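You operate a simulated robot arm through the tools that you are given. There is no shell and no other tool. Be economical: measure what you need, move in short steps, check, and stop when the job is done.

You are at the controls of a simulated two-armed robot. One attempt, no reset.

TASK
Draw a sample in the blue-footed cylinder and put the red float in.
Fine: stand it on the blue ledge, fill it to the red line at the sample cock, stand it on the bench between the float stand and the aisle edge, then hold it while the float goes in; leave the blue float. Spill nothing. Set down upright: what you pick out.

It is judged by the outcome, as a careful person would: the job done as asked, and still so three seconds after it is handed in. It fails if anything else is knocked over, pushed out of place, dropped, spilled or broken.

THE ROBOT
Two 7-joint arms with two-finger parallel grippers on one trunk, on a base that drives. Base frame: it is fixed to the floor where the robot stands at the start and does not move with it; the origin is under the middle of the robot, x ahead of it, y to its left, z up; the surface under the hand at the start is at about z = 86. Units: cm, degrees, N and s.
The left shoulder is at the start at [7, 16.3, 127], the right one opposite. With the tool pointing down near the work surface each hand reaches from about 36 to 88 cm from the robot's upright axis, wherever it stands, measured 20 degrees to its own side. Places, roughly: sample cock button [-140, 50, 80]; top of the blue ledge [-140, 50, 50]; top of the mixing bench [70, 30, 90]. Payload 3.43 kg a hand.
The TCP of each hand is the grasp point between the finger pads, 3.4 cm short of the fingertips. In the tool frame z runs along the fingers and y along their closing line. Largest opening 12.8 cm; finger width 2.4, thickness 1.2; the body of the gripper, 4.8 by 13 cm, starts 9.6 cm behind the TCP.
Orientation is told as [roll, pitch, yaw] about the base's x, y, z axes, in that order, counted from this pose: with the fingers straight down and closing along the base's y, the tool's x points along the base's -x, its y along +y and its z along -z.

THE INTERFACE
- The arms move only by the tool nudge_tool. It takes "left_increments", "right_increments" or both (then of equal length, played together; a hand with none holds still); each is one flat list of numbers, 7 for each row, row after row: the opening in per cent of the stroke, from 0 (shut) to 100 (fully open), then the shift along the tool's x, y, z in cm, then the turn, a rotation vector about the tool's x, y, z in degrees. In form: [grip, x, y, z, rx, ry, rz, grip, x, y, z, rx, ry, rz, ...]. A call has 1 to 20 rows; each row is the pose to reach, as a shift and turn from the pose commanded when the call began, along the tool's axes at that moment. Each row takes 0.2 s and may step no farther than 5 cm and 8.6 degrees from the row before; otherwise, or with a gripper value out of range, the whole call is refused. Where a pose cannot be reached the arm comes as near as it can. A force on the tool above 90 N (or 10 N above the force at the start of the call, whichever is more), or a blocked arm, ends the call early, and 0.2 s more pass. The fingers move at their own pace (about 15.3 cm/s each) and stop on an object; they squeeze with about 43 N. The grip force told is the motor's: it shows also when the fingers shut on nothing. Time passes only in rows, and 0.2 s behind the last, so rows that repeat a pose let the fingers close. It gives the time, the measured TCP pose, the force on the tool (base axes), the opening and the grip force at its end, in the units of the frame above (readings bear some noise), with the torque about the TCP (base axes, N m) and any sound that the robot's microphone picked up.
- Cameras (640 x 400 px; columns grow to the right, rows downward): "scene" is now at [13.88, -1.11, 150]; the picture's right is [-0.14, -0.99, 0.00], its down [-0.54, 0.07, -0.84] and it looks along [0.83, -0.11, -0.54] (base axes); focal length 214 px, centre (320, 200). "left" rides on the left gripper at [7.6, 1.1, -16] in its tool frame; the picture's right is [-0.15, 0.99, 0.00], its down [-0.88, -0.13, -0.46] and it looks along [-0.45, -0.07, 0.89] (tool axes); focal length 234 px, centre (320, 200). "right" rides on the right gripper at [7.6, -1.1, -16] in its tool frame; the picture's right is [0.15, 0.99, 0.00], its down [-0.88, 0.13, -0.46] and it looks along [-0.45, 0.07, 0.89] (tool axes); focal length 234 px, centre (320, 200).
- snapshot(camera): a new picture of that camera. The clock stands still meanwhile.
- lift_body(by): slides the trunk up (or, below 0, down) by that many cm; the arms and the scene camera ride with it, the base frame stays. It gives what a move gives, with no picture.
- steer(legs): drives the robot by 1 to 6 legs, each [ahead, left, turn to the left] in cm, cm and degrees, along the robot's own axes; the way and the turn of a leg run together, so that a leg with both is an arc; at most 150 cm and 180 degrees a leg. The arms and the cameras ride along, it lands a little off, and it stops where it bumps. It gives what a move gives.
- aim_head(pan, tilt): turns the head with the scene camera to pan (to the left, within 86 degrees either way) and tilt (down, from -29 to 69), counted from straight ahead of the robot. It gives what a move gives.
- measure_at(camera, pixels): there is no depth. For up to 12 entries [column, row, z] of the newest picture of that camera ("zoom" is the newest enlarged one), the place [x, y] in the base frame at which the ray of that pixel passes the height z, good to about 0.3 cm. The clock stands still meanwhile.
- zoom(camera, box): a new picture of the part [left, top, right, bottom] of that camera's present view, enlarged. The clock stands still meanwhile.
- close_job(): hands the job in; it is judged then, once.

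Keep the steps short. Do not move on a guess: measure, check each grasp and each placing, and mend mistakes. In all there are 80 turns and 58 pictures (those below and enlarged ones count). Leave the grippers open and the arms clear of the work at the hand-in unless told otherwise, and finish with a single line.

The tools are called by a JSON object that holds its "name" and its "arguments". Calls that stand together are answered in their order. nudge_tool: Moves the arms, as the interface text tells. Its arguments: {"type":"object","properties":{"left_increments":{"type":"array","items":{"type":"number"}},"right_increments":{"type":"array","items":{"type":"number"}}},"required":[]} The other tools are called the same way: lift_body (by) slides the trunk up or down; steer (legs) drives the base; aim_head (pan, tilt) turns the head that bears the scene camera; snapshot (camera) takes a picture; measure_at (camera, pixels) gives the place at which the rays of pixels pass given heights; zoom (camera, box) takes an enlarged picture of a part of a camera's view; close_job () hands the job in.

At the start:

```text
t: 0.0
left_position: [49.75, 15.23, 140.22]
left_orientation: [0.0, 0.0, 0.0]
left_ft_force: [0.2, -0.5, 0.1]
left_torque: [-0.02, -0.02, -0.01]
left_grip_width: 12.78
left_grip_force: 0.0
right_position: [43.37, -29.1, 141.83]
right_orientation: [0.0, 0.0, -0.1]
right_ft_force: [0.1, -0.1, -0.6]
right_torque: [0.01, 0.0, 0.02]
right_grip_width: 12.79
right_grip_force: 0.1
trunk travel left (down, up): [-75.0, 19.0]
robot x, y, heading: [-0.08, -0.19, -0.2]
head pan, tilt: [-7.8, 32.8]
```

scene: 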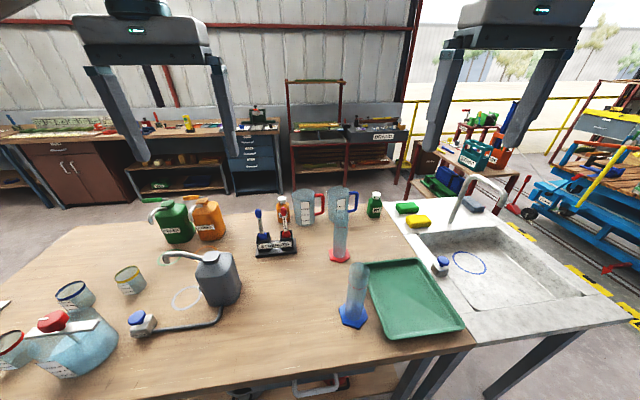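
right: 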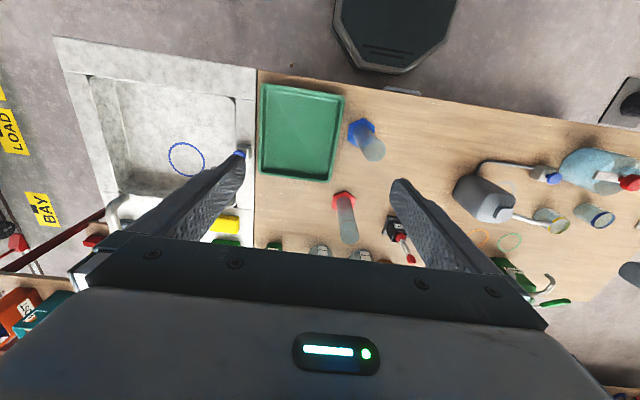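
left: 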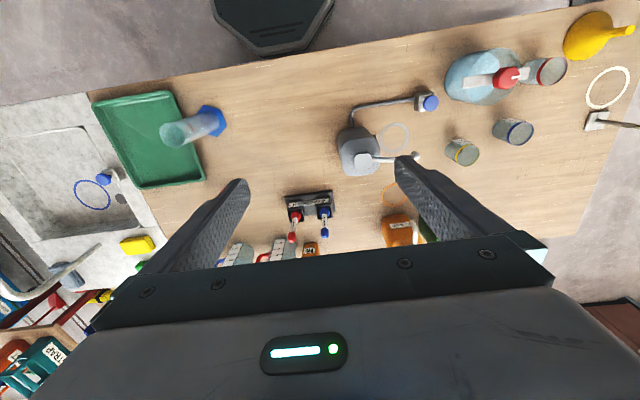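

I see the blue-footed cylinder near (353,315) and the float stand near (275,245). First I'll measure them and take a closer look.

{"name": "measure_at", "arguments": {"camera": "scene", "pixels": [[353, 317, 90], [354, 268, 110], [340, 255, 90], [275, 252, 90], [262, 245, 95], [290, 243, 95], [258, 212, 108], [282, 202, 108], [445, 350, 90], [385, 200, 90], [100, 400, 90], [70, 230, 90]]}}

{"name": "zoom", "arguments": {"camera": "scene", "box": [220, 180, 420, 340]}}

{"name": "zoom", "arguments": {"camera": "left", "box": [140, 80, 400, 270]}}

```text
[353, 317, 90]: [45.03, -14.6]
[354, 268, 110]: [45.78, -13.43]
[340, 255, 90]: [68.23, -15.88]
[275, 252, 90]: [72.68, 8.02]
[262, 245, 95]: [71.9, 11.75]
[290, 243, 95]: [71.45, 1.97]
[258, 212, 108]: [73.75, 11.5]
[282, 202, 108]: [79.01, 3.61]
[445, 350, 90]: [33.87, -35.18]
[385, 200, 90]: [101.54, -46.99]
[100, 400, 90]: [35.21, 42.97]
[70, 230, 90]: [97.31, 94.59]
```

```text
2.50 times, centred on (320, 260) of scene
```

zoom: 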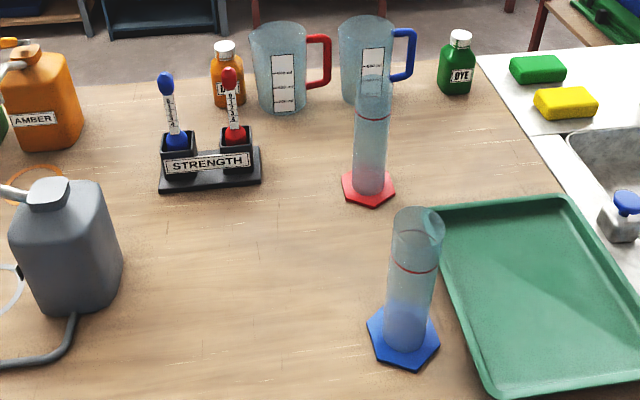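

```text
2.11 times, centred on (270, 175) of left
```

zoom: 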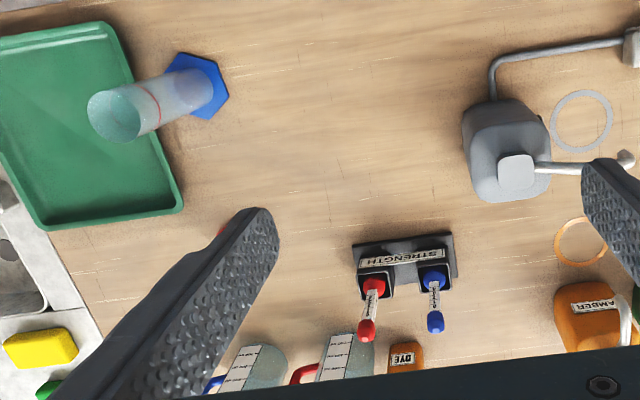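

I want the bench height and the cylinder's size, so I'll measure the same features through both wrist cameras. I'll also zoom in on the cylinder to see whether it is empty.

{"name": "measure_at", "arguments": {"camera": "left", "pixels": [[215, 121, 86], [215, 121, 90], [180, 132, 105], [180, 132, 110], [180, 132, 115], [310, 205, 86], [310, 205, 90], [292, 216, 95], [322, 212, 95]]}}

{"name": "measure_at", "arguments": {"camera": "right", "pixels": [[362, 133, 86], [362, 133, 90], [374, 150, 105], [374, 150, 110], [374, 150, 115], [344, 201, 86], [344, 201, 90]]}}

{"name": "zoom", "arguments": {"camera": "right", "box": [320, 80, 420, 180]}}

{"name": "zoom", "arguments": {"camera": "scene", "box": [300, 250, 400, 340]}}

```text
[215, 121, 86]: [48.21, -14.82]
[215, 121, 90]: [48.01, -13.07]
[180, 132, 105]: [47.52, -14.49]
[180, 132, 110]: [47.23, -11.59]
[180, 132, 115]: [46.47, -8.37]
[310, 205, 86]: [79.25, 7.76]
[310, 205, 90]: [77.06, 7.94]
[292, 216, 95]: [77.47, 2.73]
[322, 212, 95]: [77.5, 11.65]
```

```text
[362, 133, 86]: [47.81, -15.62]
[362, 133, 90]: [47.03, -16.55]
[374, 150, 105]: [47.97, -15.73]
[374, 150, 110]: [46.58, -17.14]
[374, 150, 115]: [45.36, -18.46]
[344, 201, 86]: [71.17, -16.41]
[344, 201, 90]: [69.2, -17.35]
```

```text
4.00 times, centred on (370, 130) of right
```

zoom: 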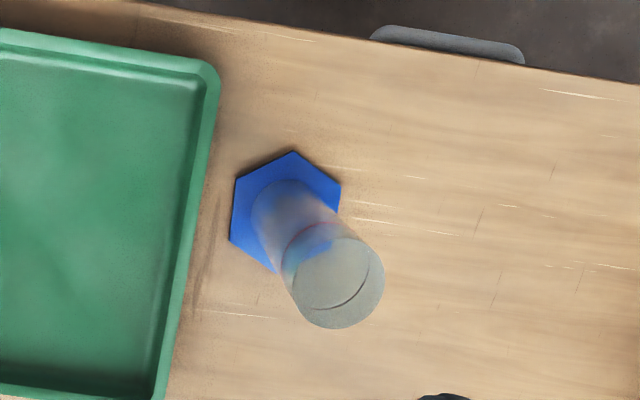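

```text
4.44 times, centred on (350, 295) of scene
```

zoom: 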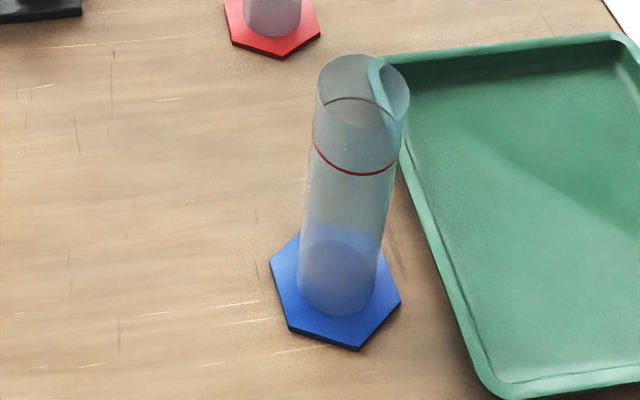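

The tube is see-through, so the cylinder is empty. It stands near [48,-15], its rim is at about z 104, and the bench top is at about 85.5. Before choosing a grasp I want to see the cock, so I'll back off from the bench, turn left and look.

{"name": "steer", "arguments": {"legs": [[-30, 0, 0], [0, 0, 100]]}}

{"name": "aim_head", "arguments": {"pan": 60, "tilt": 35}}

{"name": "snapshot", "arguments": {"camera": "scene"}}

```text
t: 6.3
left_position: [-54.45, 46.2, 140.22]
left_orientation: [0.1, 0.0, 100.2]
left_ft_force: [-0.3, -0.6, -0.1]
left_torque: [0.02, -0.02, -0.02]
left_grip_width: 12.79
left_grip_force: 0.1
right_position: [-9.58, 47.8, 141.83]
right_orientation: [0.1, 0.0, 100.2]
right_ft_force: [-0.2, 0.6, -0.1]
right_torque: [0.01, -0.01, -0.02]
right_grip_width: 12.79
right_grip_force: 0.1
trunk travel left (down, up): [-75.0, 19.0]
robot x, y, heading: [-30.02, -0.37, 99.9]
head pan, tilt: [-7.8, 32.8]
```

```text
t: 7.7
left_position: [-54.54, 46.28, 140.13]
left_orientation: [0.0, 0.0, 100.3]
left_ft_force: [-0.3, 0.1, 0.4]
left_torque: [0.01, 0.03, -0.01]
left_grip_width: 12.79
left_grip_force: 0.0
right_position: [-9.64, 47.59, 141.89]
right_orientation: [0.0, -0.1, 100.2]
right_ft_force: [0.9, 0.2, 0.0]
right_torque: [-0.02, 0.02, -0.01]
right_grip_width: 12.8
right_grip_force: 0.2
trunk travel left (down, up): [-75.0, 19.0]
robot x, y, heading: [-30.44, -0.09, 100.3]
head pan, tilt: [60.0, 35.0]
```

```text
50 pictures are left
```

scene: 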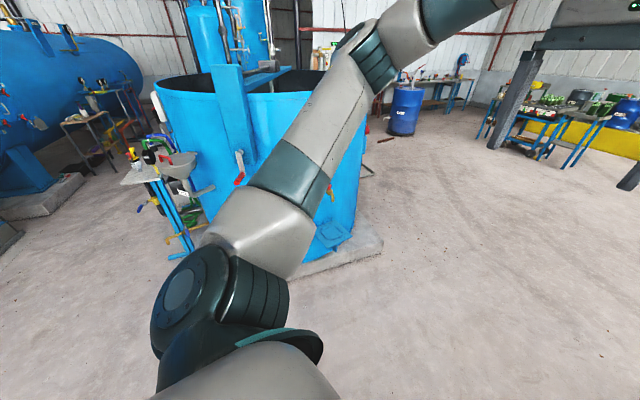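

My own arm blocks the view of the blue tank. I'll turn to face the tank and look again.

{"name": "steer", "arguments": {"legs": [[0, 0, 55]]}}

{"name": "aim_head", "arguments": {"pan": 0, "tilt": 35}}

{"name": "snapshot", "arguments": {"camera": "scene"}}

```text
t: 10.5
left_position: [-82.05, 8.05, 140.14]
left_orientation: [0.0, 0.0, 153.9]
left_ft_force: [0.4, 0.2, 0.8]
left_torque: [-0.01, 0.02, 0.0]
left_grip_width: 12.82
left_grip_force: 0.0
right_position: [-56.67, 45.0, 141.78]
right_orientation: [0.1, 0.0, 154.0]
right_ft_force: [0.2, -0.5, 0.0]
right_torque: [0.0, -0.03, -0.01]
right_grip_width: 12.79
right_grip_force: 0.0
trunk travel left (down, up): [-75.0, 19.0]
robot x, y, heading: [-30.6, 0.01, 154.4]
head pan, tilt: [60.0, 35.0]
```

```text
t: 11.8
left_position: [-82.06, 7.98, 140.15]
left_orientation: [0.0, -0.1, 153.9]
left_ft_force: [-0.2, 0.1, 1.0]
left_torque: [-0.01, 0.05, -0.04]
left_grip_width: 12.8
left_grip_force: 0.1
right_position: [-56.86, 44.97, 141.82]
right_orientation: [0.0, 0.1, 153.9]
right_ft_force: [0.6, 0.3, 0.0]
right_torque: [0.01, 0.0, 0.0]
right_grip_width: 12.82
right_grip_force: 0.0
trunk travel left (down, up): [-75.0, 19.0]
robot x, y, heading: [-30.53, 0.18, 154.0]
head pan, tilt: [0.0, 35.0]
```

```text
49 pictures are left
```

scene: 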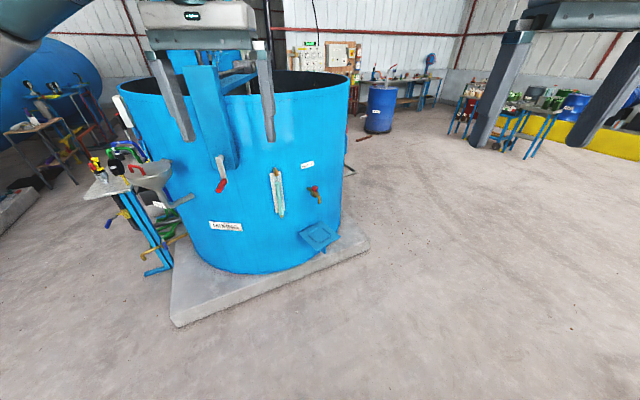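

The cock is at about (313,192) and the ledge at about (319,236). I'll zoom in on them.

{"name": "zoom", "arguments": {"camera": "scene", "box": [260, 150, 370, 260]}}

{"name": "measure_at", "arguments": {"camera": "scene", "pixels": [[319, 236, 50], [300, 238, 50], [320, 225, 50], [337, 235, 50], [319, 248, 50], [313, 192, 80], [319, 203, 72], [280, 190, 80]]}}

```text
3.64 times, centred on (315, 205) of scene
```

zoom: 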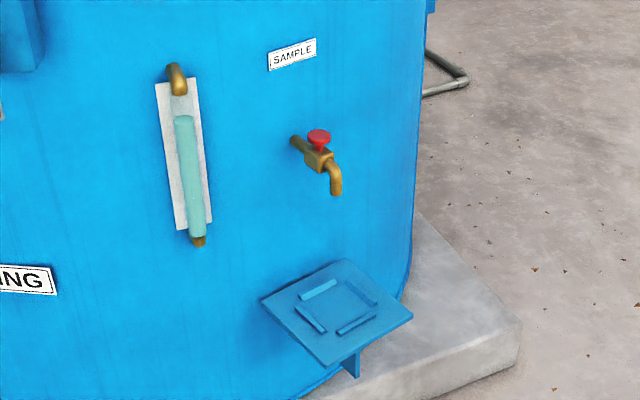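

```text
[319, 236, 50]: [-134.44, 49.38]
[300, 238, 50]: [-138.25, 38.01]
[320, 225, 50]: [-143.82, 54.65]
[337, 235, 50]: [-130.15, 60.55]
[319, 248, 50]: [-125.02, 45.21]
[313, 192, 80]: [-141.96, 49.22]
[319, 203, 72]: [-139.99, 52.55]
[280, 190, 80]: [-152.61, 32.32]
```

The cock has a red push button on top. The ledge is a square plate with four guide rails, and it faces outward from the tank at about 22°. I'll hold the cylinder from the front with the right hand, tilted forward so it stays clear of the cock. Now I'll drive back to the bench.

{"name": "steer", "arguments": {"legs": [[0, 0, -154], [13, 0, 0]]}}

{"name": "aim_head", "arguments": {"pan": -10, "tilt": 38}}

{"name": "nudge_tool", "arguments": {"right_increments": [100, 0, 0, 0, 0, -8, 0, 100, 0, 0, 0, 0, -16, 0, 100, 0, 0, 0, 0, -24, 0, 100, 0, 0, 0, 0, -32, 0, 100, 0, 0, 0, 0, -40, 0, 100, 0, 0, 0, 0, -48, 0, 100, 0, 0, 0, 0, -56, 0, 100, 0, 0, 0, 0, -60, 0, 100, 0, 0, 0, 0, -60, 0]}}

{"name": "snapshot", "arguments": {"camera": "scene"}}

{"name": "snapshot", "arguments": {"camera": "right"}}

```text
t: 19.3
left_position: [31.15, 17.35, 140.33]
left_orientation: [-0.1, -0.1, 2.0]
left_ft_force: [0.1, 0.3, -0.1]
left_torque: [0.0, -0.02, 0.02]
left_grip_width: 12.82
left_grip_force: 0.0
right_position: [26.14, -27.11, 141.85]
right_orientation: [0.1, -0.2, 2.0]
right_ft_force: [-0.8, -0.1, -1.3]
right_torque: [-0.02, -0.03, 0.0]
right_grip_width: 12.78
right_grip_force: 0.0
trunk travel left (down, up): [-75.0, 19.0]
robot x, y, heading: [-17.62, 0.03, 2.2]
head pan, tilt: [0.0, 35.0]
```

```text
t: 20.0
left_position: [31.35, 17.3, 140.04]
left_orientation: [-0.1, 0.0, 2.0]
left_ft_force: [0.7, 0.2, 0.5]
left_torque: [0.04, 0.01, -0.01]
left_grip_width: 12.8
left_grip_force: 0.0
right_position: [26.43, -27.22, 141.85]
right_orientation: [0.0, -0.1, 2.1]
right_ft_force: [-0.2, -0.6, 0.4]
right_torque: [0.03, 0.04, -0.02]
right_grip_width: 12.79
right_grip_force: 0.1
trunk travel left (down, up): [-75.0, 19.0]
robot x, y, heading: [-17.96, 0.7, 1.9]
head pan, tilt: [-10.0, 38.0]
```

```text
t: 22.0
left_position: [31.26, 17.36, 140.17]
left_orientation: [0.0, -0.1, 1.9]
left_ft_force: [0.1, 0.0, 0.7]
left_torque: [0.03, -0.02, 0.04]
left_grip_width: 12.79
left_grip_force: 0.1
right_position: [26.4, -27.08, 141.78]
right_orientation: [0.0, -60.1, 1.9]
right_ft_force: [-0.4, -0.4, -0.2]
right_torque: [0.02, 0.01, 0.0]
right_grip_width: 12.79
right_grip_force: 0.0
trunk travel left (down, up): [-75.0, 19.0]
robot x, y, heading: [-17.91, 0.38, 2.0]
head pan, tilt: [-10.0, 38.0]
```

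```text
47 pictures are left
```

scene: 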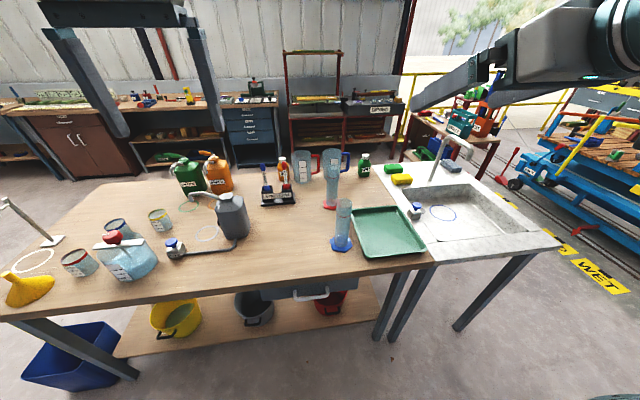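

```text
46 pictures are left
```

right: 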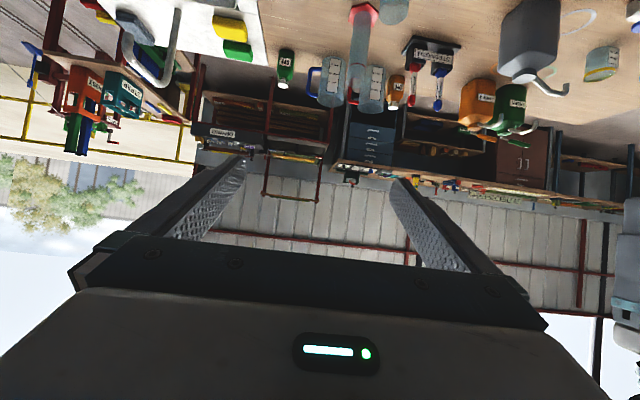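

The tilt is in place. I'll measure the cylinder foot at (342,245) and rim at (344,204), the stand, and the bench's front edge.

{"name": "measure_at", "arguments": {"camera": "scene", "pixels": [[341, 245, 85.5], [344, 204, 104], [344, 204, 103], [354, 258, 86], [278, 203, 86], [250, 292, 85], [330, 205, 86]]}}

{"name": "zoom", "arguments": {"camera": "scene", "box": [310, 190, 390, 270]}}

```text
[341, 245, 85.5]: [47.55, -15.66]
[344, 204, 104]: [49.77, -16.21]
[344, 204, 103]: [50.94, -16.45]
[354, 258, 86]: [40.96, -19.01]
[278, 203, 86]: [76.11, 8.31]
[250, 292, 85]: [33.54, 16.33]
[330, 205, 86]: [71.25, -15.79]
```

```text
5.00 times, centred on (350, 230) of scene
```

zoom: 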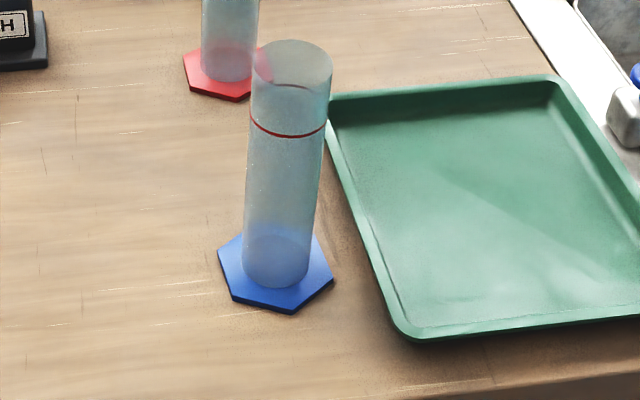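

The cylinder axis is at about [48.0,-15.7] and the bench edge is at x≈33.5. I'll bring the right hand to a point 14 cm behind the grasp, along the finger direction.

{"name": "nudge_tool", "arguments": {"right_increments": [100, 3, 1.1, 2.87, 0, 0, 0, 100, 6, 2.2, 5.74, 0, 0, 0, 100, 9, 3.3, 8.6, 0, 0, 0, 100, 12, 4.35, 11.5, 0, 0, 0, 100, 15, 5.45, 14.35, 0, 0, 0, 100, 18, 6.5, 17.2, 0, 0, 0, 100, 21, 7.6, 20.1, 0, 0, 0, 100, 24, 8.7, 23, 0, 0, 0, 100, 27, 9.8, 25.9, 0, 0, 0, 100, 30, 10.9, 28.7, 0, 0, 0, 100, 30, 10.9, 28.7, 0, 0, 0]}}

{"name": "snapshot", "arguments": {"camera": "right"}}

{"name": "snapshot", "arguments": {"camera": "scene"}}

```text
t: 24.4
left_position: [31.48, 17.41, 140.14]
left_orientation: [0.0, 0.0, 2.0]
left_ft_force: [0.2, 1.0, -0.7]
left_torque: [-0.02, 0.02, 0.0]
left_grip_width: 12.79
left_grip_force: 0.0
right_position: [39.69, -19.21, 104.49]
right_orientation: [0.0, -60.1, 2.0]
right_ft_force: [-0.5, 0.5, 0.8]
right_torque: [-0.01, 0.01, 0.0]
right_grip_width: 12.79
right_grip_force: 0.1
right hand out of reach, approached as far as the arm can: row 1, 2, 3, 4, 5, 6, 7, 8, 9, 10, 11
trunk travel left (down, up): [-75.0, 19.0]
robot x, y, heading: [-17.9, 0.25, 2.3]
head pan, tilt: [-10.0, 38.0]
```

```text
44 pictures are left
```

right: 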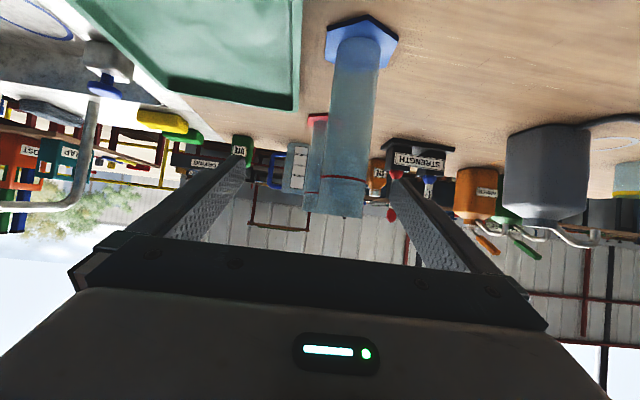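

```text
43 pictures are left
```

scene: 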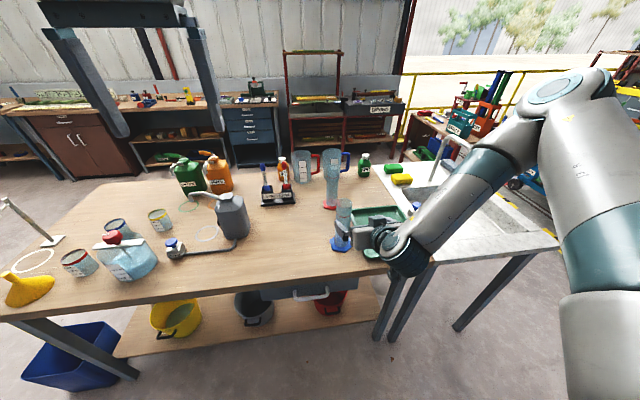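

The target was too close for this tilt, so the hand stopped about 4 cm off, still clear of everything. I'll back the base up 14 cm to give the arm room and read the pose again.

{"name": "steer", "arguments": {"legs": [[-14, 0, -2]]}}

{"name": "nudge_tool", "arguments": {"right_increments": [100, 0, 0, 0, 0, 0, 0, 100, 0, 0, 0, 0, 0, 0]}}

```text
t: 25.7
left_position: [18.51, 15.43, 140.14]
left_orientation: [0.1, 0.2, 0.0]
left_ft_force: [0.6, 0.3, 0.6]
left_torque: [-0.01, 0.03, 0.01]
left_grip_width: 12.77
left_grip_force: 0.1
right_position: [25.5, -21.55, 104.5]
right_orientation: [0.1, -59.9, 0.1]
right_ft_force: [1.4, -0.2, 0.0]
right_torque: [0.02, 0.0, 0.0]
right_grip_width: 12.8
right_grip_force: 0.0
trunk travel left (down, up): [-75.0, 19.0]
robot x, y, heading: [-31.63, 0.02, 0.1]
head pan, tilt: [-10.0, 38.0]
```

```text
t: 26.3
left_position: [18.48, 15.48, 140.04]
left_orientation: [0.0, 0.0, 0.2]
left_ft_force: [-0.6, 0.2, -0.2]
left_torque: [0.04, 0.0, 0.01]
left_grip_width: 12.8
left_grip_force: 0.0
right_position: [25.34, -21.49, 104.59]
right_orientation: [0.2, -60.0, 0.0]
right_ft_force: [-0.4, 1.0, -0.2]
right_torque: [-0.01, 0.01, 0.0]
right_grip_width: 12.79
right_grip_force: 0.0
trunk travel left (down, up): [-75.0, 19.0]
robot x, y, heading: [-31.59, 0.05, 0.1]
head pan, tilt: [-10.0, 38.0]
```

The pose is settled now. I'll line up with the tube axis and go partway in, then check with the wrist camera.

{"name": "nudge_tool", "arguments": {"right_increments": [100, -0.9, 1.9, 3.5, 0, 0, 0, 100, -1.8, 3.9, 7, 0, 0, 0, 100, -2.65, 5.8, 10.6, 0, 0, 0, 100, -2.65, 5.8, 14, 0, 0, 0, 100, -2.65, 5.8, 14, 0, 0, 0]}}

{"name": "snapshot", "arguments": {"camera": "right"}}

```text
t: 27.5
left_position: [18.4, 15.42, 140.13]
left_orientation: [0.0, 0.0, 0.1]
left_ft_force: [-0.1, -0.3, 0.0]
left_torque: [-0.01, -0.01, -0.02]
left_grip_width: 12.8
left_grip_force: 0.0
right_position: [37.06, -21.14, 105.17]
right_orientation: [0.1, -60.1, -0.1]
right_ft_force: [-0.1, 0.1, -0.2]
right_torque: [-0.03, 0.01, 0.0]
right_grip_width: 12.8
right_grip_force: 0.0
right hand out of reach, approached as far as the arm can: row 1, 2, 3, 4, 5
trunk travel left (down, up): [-75.0, 19.0]
robot x, y, heading: [-31.48, 0.23, 0.1]
head pan, tilt: [-10.0, 38.0]
```

```text
42 pictures are left
```

right: 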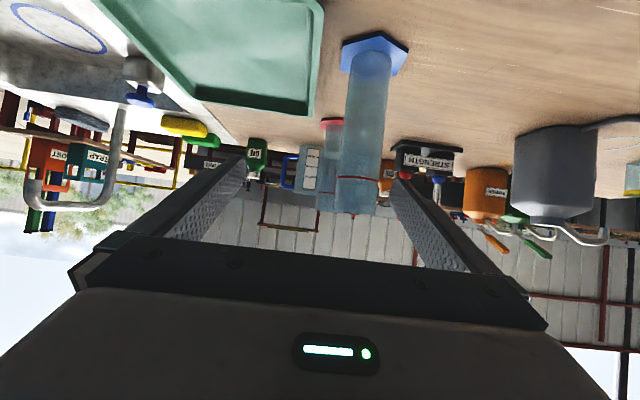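

The arm can't make this tilt that low under its shoulder. I'll raise the hand and shift it left first, then lower the trunk so the forearm lies flatter.

{"name": "nudge_tool", "arguments": {"right_increments": [100, -3.8, 1.1, -2.2, 0, 0, 0, 100, -7.6, 2.2, -4.4, 0, 0, 0, 100, -11.4, 3.3, -6.6, 0, 0, 0, 100, -15.2, 4.4, -8.8, 0, 0, 0, 100, -19, 5.4, -11, 0, 0, 0, 100, -19, 5.4, -11, 0, 0, 0]}}

```text
t: 28.9
left_position: [18.32, 15.41, 140.23]
left_orientation: [0.0, 0.1, 0.0]
left_ft_force: [0.4, -0.1, -0.1]
left_torque: [-0.02, 0.01, -0.02]
left_grip_width: 12.82
left_grip_force: 0.0
right_position: [36.43, -15.87, 127.35]
right_orientation: [0.1, -60.1, -0.1]
right_ft_force: [-0.7, 0.2, -0.2]
right_torque: [0.0, 0.0, 0.01]
right_grip_width: 12.8
right_grip_force: 0.1
trunk travel left (down, up): [-75.0, 19.0]
robot x, y, heading: [-31.27, 0.03, -0.2]
head pan, tilt: [-10.0, 38.0]
```

That reached. Next I'll lower the trunk 26 cm, which puts the hand at z≈101 on the approach line.

{"name": "lift_body", "arguments": {"by": -26}}

{"name": "snapshot", "arguments": {"camera": "right"}}

{"name": "snapshot", "arguments": {"camera": "scene"}}

```text
t: 31.6
left_position: [18.51, 15.36, 114.05]
left_orientation: [0.0, 0.0, 0.0]
left_ft_force: [0.8, 0.2, 0.9]
left_torque: [-0.02, -0.01, 0.01]
left_grip_width: 12.79
left_grip_force: 0.0
right_position: [36.31, -15.88, 101.43]
right_orientation: [0.1, -60.0, 0.0]
right_ft_force: [0.4, 0.6, -0.4]
right_torque: [-0.04, 0.01, -0.03]
right_grip_width: 12.8
right_grip_force: 0.0
trunk travel left (down, up): [-49.0, 45.0]
robot x, y, heading: [-31.21, -0.02, -0.1]
head pan, tilt: [-10.0, 38.0]
```

```text
41 pictures are left
```

right: 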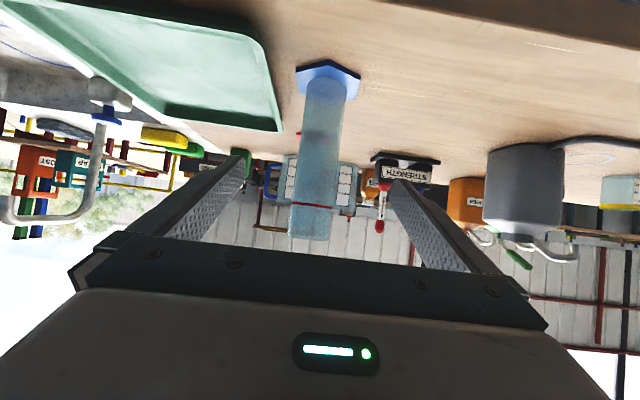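

```text
40 pictures are left
```

scene: 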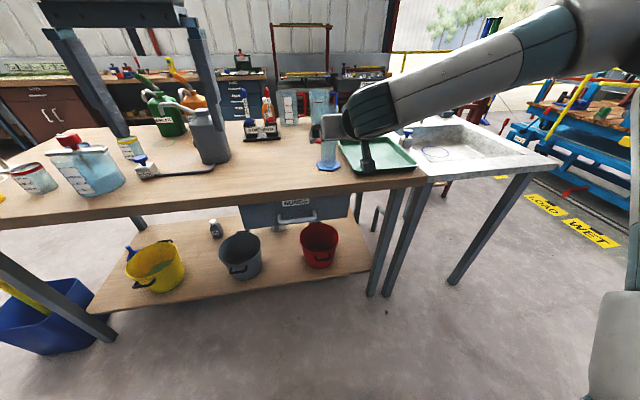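

The tube at column ~322 is centred between the fingertips. I'll advance 13.5 cm along the fingers and close.

{"name": "nudge_tool", "arguments": {"right_increments": [100, 0, 0, 3.5, 0, 0, 0, 100, 0, 0, 7, 0, 0, 0, 100, 0, 0, 10.5, 0, 0, 0, 100, 0, 0, 13.5, 0, 0, 0, 100, 0, 0, 13.5, 0, 0, 0]}}

{"name": "snapshot", "arguments": {"camera": "right"}}

```text
t: 32.8
left_position: [18.37, 15.48, 114.2]
left_orientation: [0.0, 0.0, -0.1]
left_ft_force: [-0.3, -0.5, 0.9]
left_torque: [0.04, -0.04, -0.02]
left_grip_width: 12.82
left_grip_force: 0.1
right_position: [47.49, -16.56, 94.81]
right_orientation: [0.2, -60.1, 0.0]
right_ft_force: [0.5, -0.5, 0.3]
right_torque: [0.03, -0.02, -0.02]
right_grip_width: 12.79
right_grip_force: 0.1
right hand out of reach, approached as far as the arm can: row 4, 5
trunk travel left (down, up): [-49.0, 45.0]
robot x, y, heading: [-31.62, 0.27, -0.2]
head pan, tilt: [-10.0, 38.0]
```

```text
39 pictures are left
```

right: 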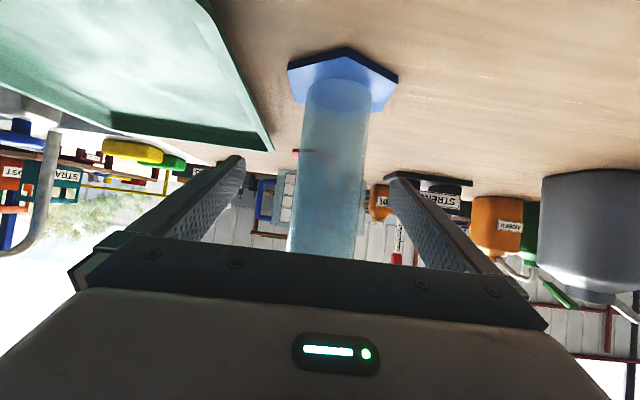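

The hand is about 1.2 cm too far right: the tube is at column 335 and the finger middle at 316. I'll shift left before closing.

{"name": "nudge_tool", "arguments": {"right_increments": [100, 0, 0.6, 0, 0, 0, 0, 100, 0, 1.2, 0, 0, 0, 0, 100, 0, 1.2, 0, 0, 0, 0]}}

```text
t: 33.6
left_position: [18.35, 15.33, 114.12]
left_orientation: [-0.1, 0.0, 0.0]
left_ft_force: [0.0, 0.8, 1.2]
left_torque: [-0.01, 0.03, -0.04]
left_grip_width: 12.8
left_grip_force: 0.1
right_position: [46.96, -16.16, 94.92]
right_orientation: [0.2, -60.0, 0.0]
right_ft_force: [-0.6, 0.1, 0.4]
right_torque: [-0.02, 0.03, 0.03]
right_grip_width: 12.82
right_grip_force: 0.1
right hand out of reach, approached as far as the arm can: row 1, 2, 3
trunk travel left (down, up): [-49.0, 45.0]
robot x, y, heading: [-31.63, -0.05, 0.1]
head pan, tilt: [-10.0, 38.0]
```

The arm is still at its limit here. The fingers straddle the tube freely, so I'll raise the hand 10 cm straight up with the sideways correction, then lower the trunk 10 cm.

{"name": "nudge_tool", "arguments": {"right_increments": [100, -3, 0.2, -1.6, 0, 0, 0, 100, -6, 0.6, -3, 0, 0, 0, 100, -9.1, 0.9, -4.2, 0, 0, 0, 100, -9.1, 0.9, -4.2, 0, 0, 0]}}

{"name": "lift_body", "arguments": {"by": -10}}

{"name": "snapshot", "arguments": {"camera": "right"}}

```text
t: 34.6
left_position: [18.36, 15.48, 114.12]
left_orientation: [-0.1, 0.0, 0.1]
left_ft_force: [-0.8, 0.2, -0.2]
left_torque: [-0.03, 0.01, 0.03]
left_grip_width: 12.8
left_grip_force: 0.0
right_position: [47.8, -15.32, 102.69]
right_orientation: [0.1, -60.0, 0.0]
right_ft_force: [-0.5, 0.3, -0.4]
right_torque: [0.01, -0.03, 0.01]
right_grip_width: 12.79
right_grip_force: 0.2
right hand out of reach, approached as far as the arm can: row 3, 4
trunk travel left (down, up): [-49.0, 45.0]
robot x, y, heading: [-31.76, 0.41, -0.0]
head pan, tilt: [-10.0, 38.0]
```

```text
t: 35.9
left_position: [18.39, 15.51, 104.06]
left_orientation: [-0.1, 0.0, 0.1]
left_ft_force: [0.9, 0.6, 1.2]
left_torque: [0.0, -0.01, -0.02]
left_grip_width: 12.79
left_grip_force: 0.1
right_position: [47.66, -15.35, 92.73]
right_orientation: [0.1, -60.0, 0.0]
right_ft_force: [-1.0, 0.6, 0.3]
right_torque: [0.0, 0.01, 0.03]
right_grip_width: 12.79
right_grip_force: 0.0
trunk travel left (down, up): [-39.0, 55.0]
robot x, y, heading: [-31.32, 0.08, -0.1]
head pan, tilt: [-10.0, 38.0]
```

```text
38 pictures are left
```

right: 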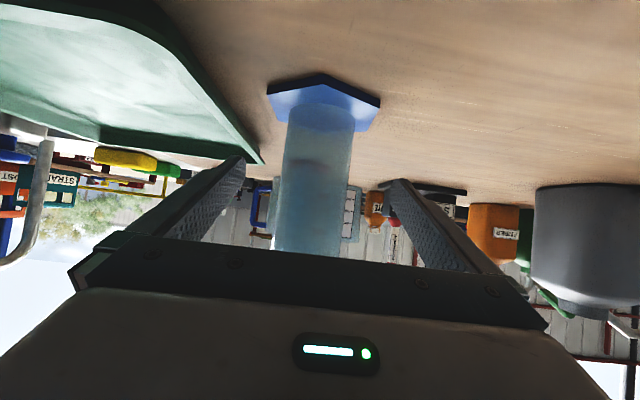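

The tube at column ~318 is now centred, and the hand is at z 92.7. Closing the fingers.

{"name": "nudge_tool", "arguments": {"right_increments": [60, 0, 0, 0, 0, 0, 0, 30, 0, 0, 0, 0, 0, 0, 0, 0, 0, 0, 0, 0, 0, 0, 0, 0, 0, 0, 0, 0, 0, 0, 0, 0, 0, 0, 0]}}

```text
t: 37.1
left_position: [18.36, 15.45, 104.2]
left_orientation: [0.0, 0.0, -0.1]
left_ft_force: [0.6, 0.2, -1.0]
left_torque: [0.02, -0.02, 0.0]
left_grip_width: 12.8
left_grip_force: 0.1
right_position: [47.63, -15.38, 92.7]
right_orientation: [0.1, -60.0, 0.0]
right_ft_force: [0.7, 0.1, 0.7]
right_torque: [-0.07, 0.0, 0.01]
right_grip_width: 5.07
right_grip_force: 42.9
trunk travel left (down, up): [-39.0, 55.0]
robot x, y, heading: [-31.44, 0.08, 0.2]
head pan, tilt: [-10.0, 38.0]
```

I have a firm grip at 5.07 cm. I'll lift it with the trunk 12 cm, back away from the bench, and check.

{"name": "lift_body", "arguments": {"by": 12}}

{"name": "steer", "arguments": {"legs": [[-25, 0, 0]]}}

{"name": "snapshot", "arguments": {"camera": "scene"}}

```text
t: 38.6
left_position: [18.4, 15.47, 116.14]
left_orientation: [0.0, 0.0, 0.0]
left_ft_force: [0.9, 0.3, 0.0]
left_torque: [-0.06, 0.0, 0.03]
left_grip_width: 12.78
left_grip_force: 0.1
right_position: [47.81, -15.55, 104.67]
right_orientation: [0.1, -60.1, -0.1]
right_ft_force: [-0.3, -0.2, -1.1]
right_torque: [0.0, 0.0, 0.02]
right_grip_width: 5.07
right_grip_force: 42.9
trunk travel left (down, up): [-51.0, 43.0]
robot x, y, heading: [-31.53, 0.27, -0.2]
head pan, tilt: [-10.0, 38.0]
```

```text
t: 40.5
left_position: [-6.55, 15.53, 116.14]
left_orientation: [0.0, 0.0, 0.1]
left_ft_force: [-0.9, 0.5, 1.1]
left_torque: [-0.02, -0.01, 0.01]
left_grip_width: 12.79
left_grip_force: 0.0
right_position: [22.76, -15.3, 104.73]
right_orientation: [0.1, -59.9, 0.1]
right_ft_force: [0.2, 0.2, -0.7]
right_torque: [-0.02, 0.01, 0.02]
right_grip_width: 5.08
right_grip_force: 43.4
trunk travel left (down, up): [-51.0, 43.0]
robot x, y, heading: [-56.4, 0.44, 0.1]
head pan, tilt: [-10.0, 38.0]
```

```text
37 pictures are left
```

scene: 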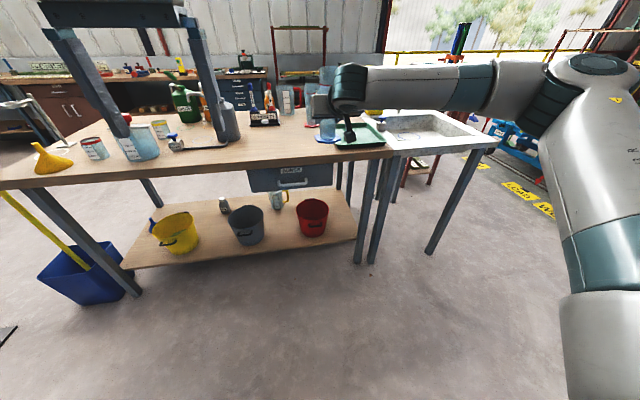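

The cylinder is in hand and upright, and the floor on the +y side is clear. I'll turn left in steps and drive to a stand-off in front of the ledge, about 28 cm out.

{"name": "steer", "arguments": {"legs": [[0, 0, 90], [75, -27, 0], [0, 0, 112]]}}

{"name": "aim_head", "arguments": {"pan": -5, "tilt": 30}}

{"name": "snapshot", "arguments": {"camera": "scene"}}

```text
t: 53.3
left_position: [-70.36, 42.64, 116.19]
left_orientation: [-0.1, -0.1, -156.9]
left_ft_force: [-0.4, 0.0, 0.1]
left_torque: [0.0, -0.02, -0.02]
left_grip_width: 12.82
left_grip_force: 0.0
right_position: [-109.54, 59.5, 104.68]
right_orientation: [0.1, -60.0, -157.0]
right_ft_force: [0.4, 0.6, -1.5]
right_torque: [0.02, 0.0, 0.04]
right_grip_width: 5.04
right_grip_force: 43.1
trunk travel left (down, up): [-51.0, 43.0]
robot x, y, heading: [-30.57, 76.3, -157.0]
head pan, tilt: [-10.0, 38.0]
```

```text
t: 54.0
left_position: [-70.45, 42.54, 116.22]
left_orientation: [0.0, 0.0, -156.9]
left_ft_force: [-0.3, 1.0, -0.1]
left_torque: [0.03, 0.0, 0.01]
left_grip_width: 12.8
left_grip_force: 0.0
right_position: [-109.58, 59.46, 104.6]
right_orientation: [0.1, -60.0, -156.9]
right_ft_force: [-0.2, -0.3, -1.3]
right_torque: [0.0, -0.01, 0.03]
right_grip_width: 5.0
right_grip_force: 43.6
trunk travel left (down, up): [-51.0, 43.0]
robot x, y, heading: [-30.66, 76.35, -157.1]
head pan, tilt: [-5.0, 30.0]
```

```text
36 pictures are left
```

scene: 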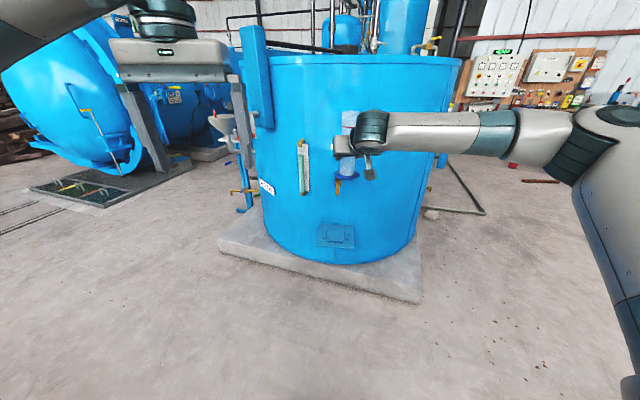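

I'll zoom on the ledge at (337,234) and the cock at (338,187) for accurate positions.

{"name": "zoom", "arguments": {"camera": "scene", "box": [290, 170, 390, 260]}}

{"name": "zoom", "arguments": {"camera": "right", "box": [180, 40, 480, 240]}}

{"name": "zoom", "arguments": {"camera": "left", "box": [0, 0, 640, 400]}}

```text
4.44 times, centred on (340, 215) of scene
```

zoom: 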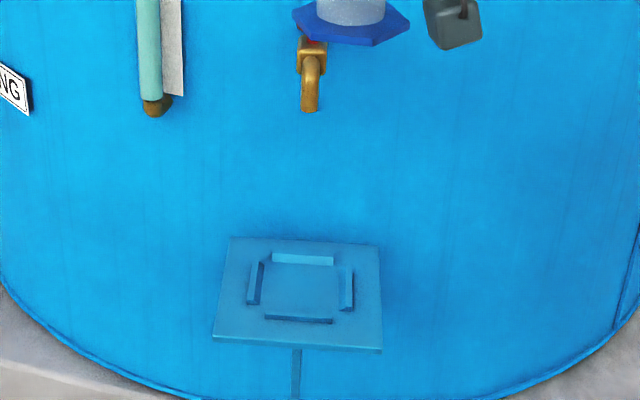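

```text
2.00 times, centred on (330, 140) of right
```

zoom: 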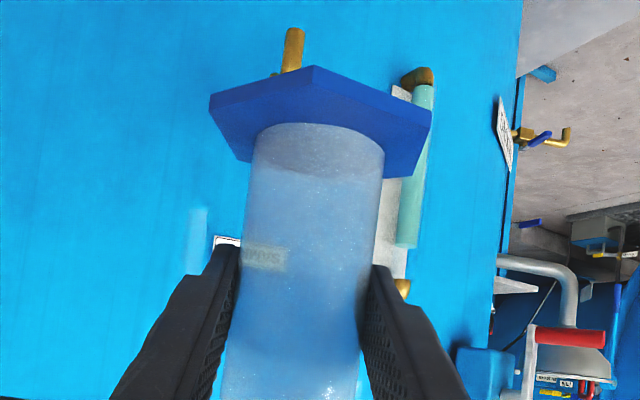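

```text
1.00 times, centred on (320, 200) of left (not enlarged: the box is as wide or as high as the picture)
```

zoom: 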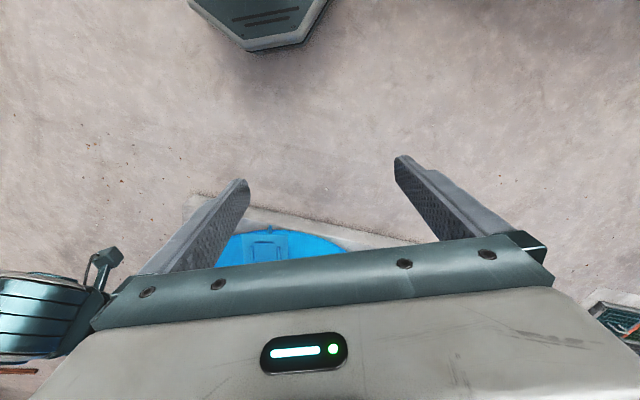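

Now I'll measure the ledge corners, the rails' inner edges and the nozzle tip.

{"name": "measure_at", "arguments": {"camera": "scene", "pixels": [[319.75, 223.3, 50], [353.05, 225.35, 50], [353.7, 248.75, 50], [315.9, 246.05, 50], [326.05, 234.1, 50], [344.7, 234.8, 50], [335.95, 229.2, 50], [335.05, 241.1, 50], [337.3, 195, 70], [337.3, 195, 73], [337.3, 195, 67], [338.2, 179.4, 80]]}}

```text
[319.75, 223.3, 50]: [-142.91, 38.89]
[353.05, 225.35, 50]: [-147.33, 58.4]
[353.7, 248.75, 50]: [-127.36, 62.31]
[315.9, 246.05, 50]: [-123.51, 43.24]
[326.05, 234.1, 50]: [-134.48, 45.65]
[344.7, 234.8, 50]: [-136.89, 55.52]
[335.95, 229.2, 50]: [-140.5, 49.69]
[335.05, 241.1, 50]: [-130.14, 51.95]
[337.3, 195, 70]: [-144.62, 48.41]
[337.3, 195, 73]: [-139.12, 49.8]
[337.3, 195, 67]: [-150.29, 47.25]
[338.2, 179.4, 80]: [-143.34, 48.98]
```

The ledge centre is at about [-135.4,50.7] and the rails leave a 10.2 cm square inside. Comparing the two views, the nozzle tip is about [-135.6,50.7,75]. With the foot just above the rails the rim is near 72.5, which passes under the nozzle. I'll check the slab edge on the floor and lower the trunk.

{"name": "measure_at", "arguments": {"camera": "scene", "pixels": [[300, 270, 8], [415, 302, 8], [415, 302, 0], [218, 250, 8]]}}

{"name": "lift_body", "arguments": {"by": -45}}

```text
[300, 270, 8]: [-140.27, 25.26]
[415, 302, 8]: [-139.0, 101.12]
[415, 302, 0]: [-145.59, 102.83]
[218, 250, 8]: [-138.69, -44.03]
```

```text
refused: -45 is not a number from -40 to 40
```

The slab edge is at x≈-139, so it's no obstacle. I'll lower the trunk in two moves.

{"name": "lift_body", "arguments": {"by": -40}}

{"name": "lift_body", "arguments": {"by": -4.5}}

{"name": "steer", "arguments": {"legs": [[13, 1.5, 0]]}}

{"name": "snapshot", "arguments": {"camera": "right"}}

{"name": "snapshot", "arguments": {"camera": "scene"}}

```text
t: 57.8
left_position: [-70.56, 42.65, 76.05]
left_orientation: [0.0, -0.1, -156.9]
left_ft_force: [0.1, -0.6, -0.5]
left_torque: [-0.02, -0.02, 0.01]
left_grip_width: 12.84
left_grip_force: 0.1
right_position: [-109.61, 59.4, 64.62]
right_orientation: [0.1, -59.9, -156.9]
right_ft_force: [-0.6, -0.2, -1.6]
right_torque: [0.01, 0.0, 0.01]
right_grip_width: 4.97
right_grip_force: 43.2
trunk travel left (down, up): [-11.0, 83.0]
robot x, y, heading: [-30.87, 76.59, -156.8]
head pan, tilt: [-5.0, 30.0]
```

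```text
t: 58.7
left_position: [-70.46, 42.67, 71.69]
left_orientation: [0.0, 0.0, -156.9]
left_ft_force: [0.0, 0.3, -0.1]
left_torque: [0.03, -0.01, 0.02]
left_grip_width: 12.81
left_grip_force: 0.1
right_position: [-109.56, 59.42, 60.32]
right_orientation: [0.1, -60.0, -156.9]
right_ft_force: [-0.9, -0.1, -0.3]
right_torque: [0.0, -0.02, -0.02]
right_grip_width: 4.98
right_grip_force: 42.8
trunk travel left (down, up): [-6.5, 87.5]
robot x, y, heading: [-30.55, 76.02, -156.6]
head pan, tilt: [-5.0, 30.0]
```

```text
t: 60.0
left_position: [-81.8, 36.19, 71.62]
left_orientation: [-0.1, 0.1, -156.9]
left_ft_force: [0.3, -0.8, -0.3]
left_torque: [-0.01, 0.0, 0.0]
left_grip_width: 12.8
left_grip_force: 0.1
right_position: [-120.92, 53.23, 60.12]
right_orientation: [0.1, -60.0, -157.0]
right_ft_force: [-0.8, 0.1, -1.4]
right_torque: [0.0, 0.0, 0.01]
right_grip_width: 4.96
right_grip_force: 43.1
trunk travel left (down, up): [-6.5, 87.5]
robot x, y, heading: [-41.9, 70.02, -157.0]
head pan, tilt: [-5.0, 30.0]
```

```text
32 pictures are left
```

right: 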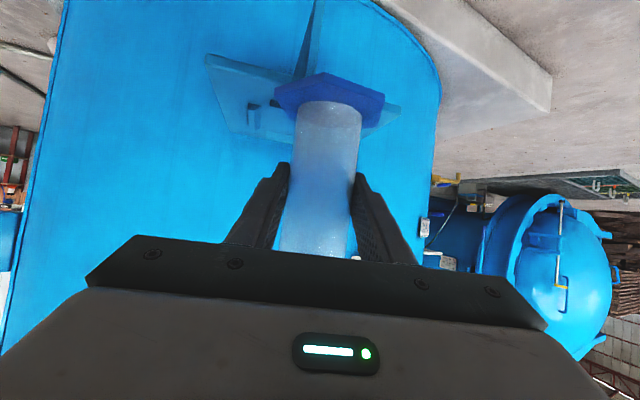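

```text
31 pictures are left
```

scene: 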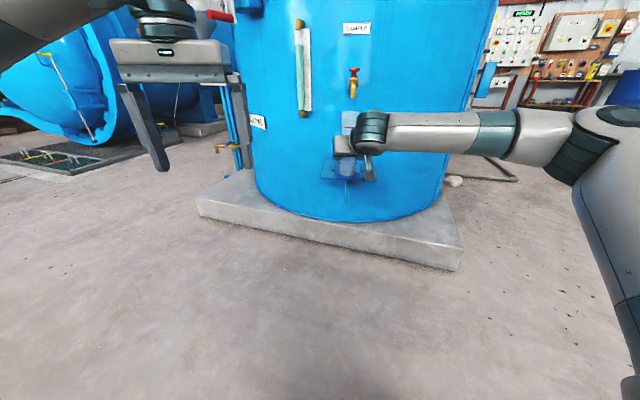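

The foot is at the ledge front, just above plate height. I'll zoom in to compare the rim height with the nozzle before going in.

{"name": "zoom", "arguments": {"camera": "scene", "box": [310, 60, 400, 200]}}

{"name": "measure_at", "arguments": {"camera": "zoom", "pixels": [[320, 100, 75]]}}

```text
2.86 times, centred on (355, 130) of scene
```

zoom: 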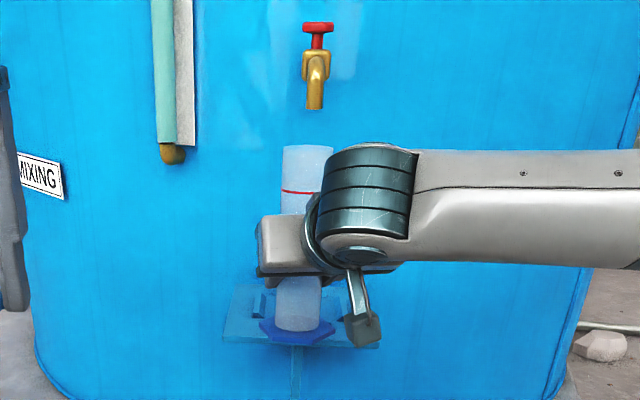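

```text
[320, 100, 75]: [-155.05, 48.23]
```

The nozzle tip is confirmed at z≈75 and the rim is at about 72.4, with the foot at about 52.9 above the rails. I'll drive the remaining 14 cm in, shifting right 3.3 cm.

{"name": "steer", "arguments": {"legs": [[13.8, -3.3, 0]]}}

{"name": "nudge_tool", "arguments": {"right_increments": [0, 0, 0, 0, 0, 0, 0]}}

{"name": "snapshot", "arguments": {"camera": "right"}}

```text
t: 61.3
left_position: [-95.89, 33.68, 71.69]
left_orientation: [0.0, 0.1, -156.9]
left_ft_force: [-0.7, 0.8, 0.2]
left_torque: [-0.01, 0.01, 0.01]
left_grip_width: 12.78
left_grip_force: 0.1
right_position: [-135.02, 50.6, 60.1]
right_orientation: [0.1, -60.1, -156.9]
right_ft_force: [1.2, -0.4, -0.9]
right_torque: [0.02, 0.0, 0.0]
right_grip_width: 4.96
right_grip_force: 43.1
trunk travel left (down, up): [-6.5, 87.5]
robot x, y, heading: [-55.91, 67.47, -156.8]
head pan, tilt: [-5.0, 30.0]
```

```text
t: 61.7
left_position: [-95.8, 33.66, 71.58]
left_orientation: [-0.1, 0.1, -156.9]
left_ft_force: [0.3, -0.4, 0.7]
left_torque: [0.06, -0.02, 0.0]
left_grip_width: 12.8
left_grip_force: 0.1
right_position: [-134.99, 50.42, 60.18]
right_orientation: [0.1, -60.0, -157.0]
right_ft_force: [-0.1, -1.3, -1.7]
right_torque: [-0.01, 0.01, 0.0]
right_grip_width: 4.97
right_grip_force: 42.8
trunk travel left (down, up): [-6.5, 87.5]
robot x, y, heading: [-56.23, 67.29, -156.9]
head pan, tilt: [-5.0, 30.0]
```

```text
29 pictures are left
```

right: 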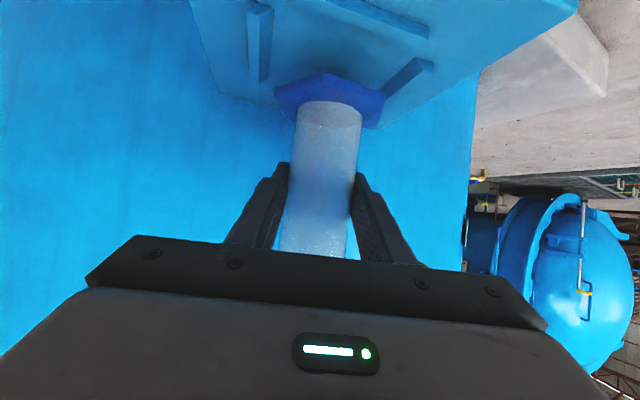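

I'll check the foot against the rails with the wrist camera, measuring the foot at z≈53 and the rails at z≈51.

{"name": "measure_at", "arguments": {"camera": "right", "pixels": [[275, 92, 53], [385, 97, 53], [325, 73, 53], [270, 82, 50], [274, 12, 50], [382, 98, 50], [410, 60, 50], [360, 29, 50], [428, 38, 50]]}}

{"name": "zoom", "arguments": {"camera": "scene", "box": [310, 60, 400, 200]}}

```text
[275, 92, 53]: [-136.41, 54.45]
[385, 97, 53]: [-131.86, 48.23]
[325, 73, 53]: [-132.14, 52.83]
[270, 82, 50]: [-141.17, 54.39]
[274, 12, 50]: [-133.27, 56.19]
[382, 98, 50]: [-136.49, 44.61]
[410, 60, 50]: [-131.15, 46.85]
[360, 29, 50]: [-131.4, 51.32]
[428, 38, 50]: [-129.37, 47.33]
```

```text
2.86 times, centred on (355, 130) of scene
```

zoom: 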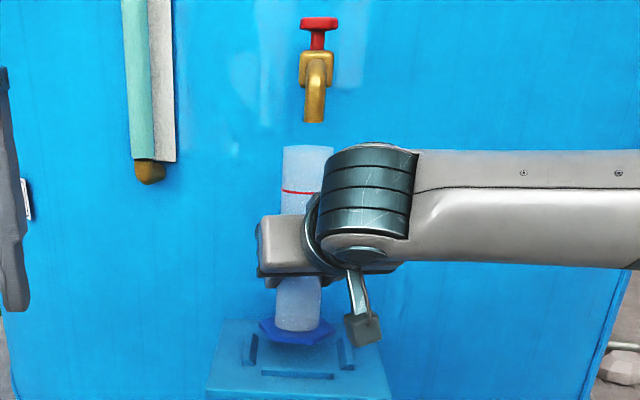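

The foot sits inside the rail square with about 0.5 cm to spare all round. I'll trim 0.25 cm sideways and lower in small steps while watching the force.

{"name": "nudge_tool", "arguments": {"right_increments": [0, 0.43, -0.25, 0.25, 0, 0, 0, 0, 0.87, -0.25, 0.5, 0, 0, 0, 0, 1.3, -0.25, 0.75, 0, 0, 0, 0, 1.73, -0.25, 1.0, 0, 0, 0, 0, 2.08, -0.25, 1.2, 0, 0, 0, 0, 2.08, -0.25, 1.2, 0, 0, 0]}}

{"name": "snapshot", "arguments": {"camera": "right"}}

```text
t: 63.1
left_position: [-95.9, 33.67, 71.76]
left_orientation: [-0.1, 0.0, -156.9]
left_ft_force: [0.0, 0.1, 0.3]
left_torque: [0.01, 0.01, -0.01]
left_grip_width: 12.8
left_grip_force: 0.0
right_position: [-134.94, 50.8, 57.86]
right_orientation: [0.2, -60.0, -156.9]
right_ft_force: [0.5, -0.4, -1.2]
right_torque: [-0.01, -0.01, 0.0]
right_grip_width: 4.96
right_grip_force: 42.7
trunk travel left (down, up): [-6.5, 87.5]
robot x, y, heading: [-55.99, 67.29, -156.9]
head pan, tilt: [-5.0, 30.0]
```

```text
27 pictures are left
```

right: 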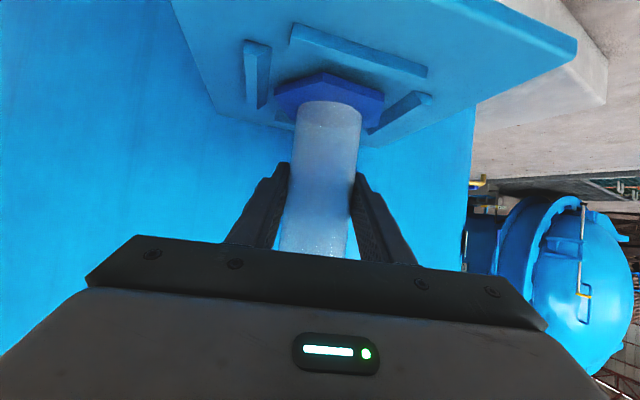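

The foot is inside the rails and the hand is at z 57.86 with no contact yet. I'll keep lowering gently.

{"name": "nudge_tool", "arguments": {"right_increments": [0, 0.17, 0, 0.1, 0, 0, 0, 0, 0.35, 0, 0.2, 0, 0, 0, 0, 0.52, 0, 0.3, 0, 0, 0, 0, 0.6, 0, 0.35, 0, 0, 0, 0, 0.6, 0, 0.35, 0, 0, 0]}}

```text
t: 64.3
left_position: [-95.78, 33.67, 71.65]
left_orientation: [-0.1, 0.1, -156.9]
left_ft_force: [-1.6, -0.1, 0.0]
left_torque: [-0.02, 0.01, -0.01]
left_grip_width: 12.8
left_grip_force: 0.0
right_position: [-135.16, 50.77, 57.21]
right_orientation: [0.1, -60.0, -156.9]
right_ft_force: [-0.3, -0.2, 3.4]
right_torque: [-0.08, 0.26, 0.02]
right_grip_width: 4.97
right_grip_force: 43.2
trunk travel left (down, up): [-6.5, 87.5]
robot x, y, heading: [-55.68, 67.23, -156.4]
head pan, tilt: [-5.0, 30.0]
```

The force swings to +3.4 N at z 57.2, so the foot is resting on the ledge. I'll open the fingers and look.

{"name": "nudge_tool", "arguments": {"right_increments": [45, 0, 0, 0, 0, 0, 0, 60, 0, 0, 0, 0, 0, 0, 100, 0, 0, 0, 0, 0, 0, 100, 0, 0, 0, 0, 0, 0]}}

{"name": "snapshot", "arguments": {"camera": "right"}}

```text
t: 65.3
left_position: [-95.89, 33.65, 71.61]
left_orientation: [0.0, 0.0, -156.9]
left_ft_force: [0.6, 0.3, 0.0]
left_torque: [0.02, -0.01, 0.03]
left_grip_width: 12.78
left_grip_force: 0.1
right_position: [-135.1, 50.65, 57.05]
right_orientation: [0.1, -60.0, -156.8]
right_ft_force: [0.0, -0.2, 0.1]
right_torque: [0.0, 0.03, -0.03]
right_grip_width: 12.83
right_grip_force: 0.1
trunk travel left (down, up): [-6.5, 87.5]
robot x, y, heading: [-55.78, 67.2, -156.5]
head pan, tilt: [-5.0, 30.0]
```

```text
26 pictures are left
```

right: 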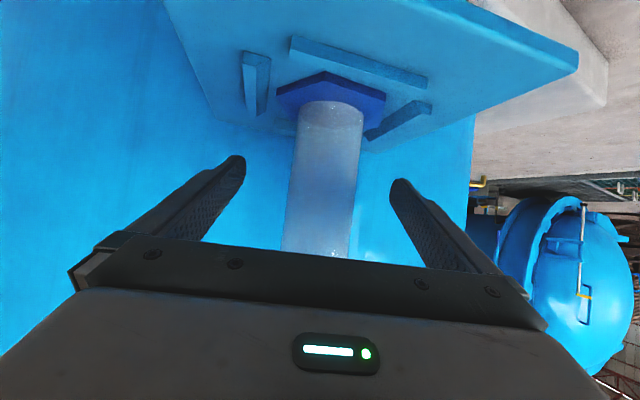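

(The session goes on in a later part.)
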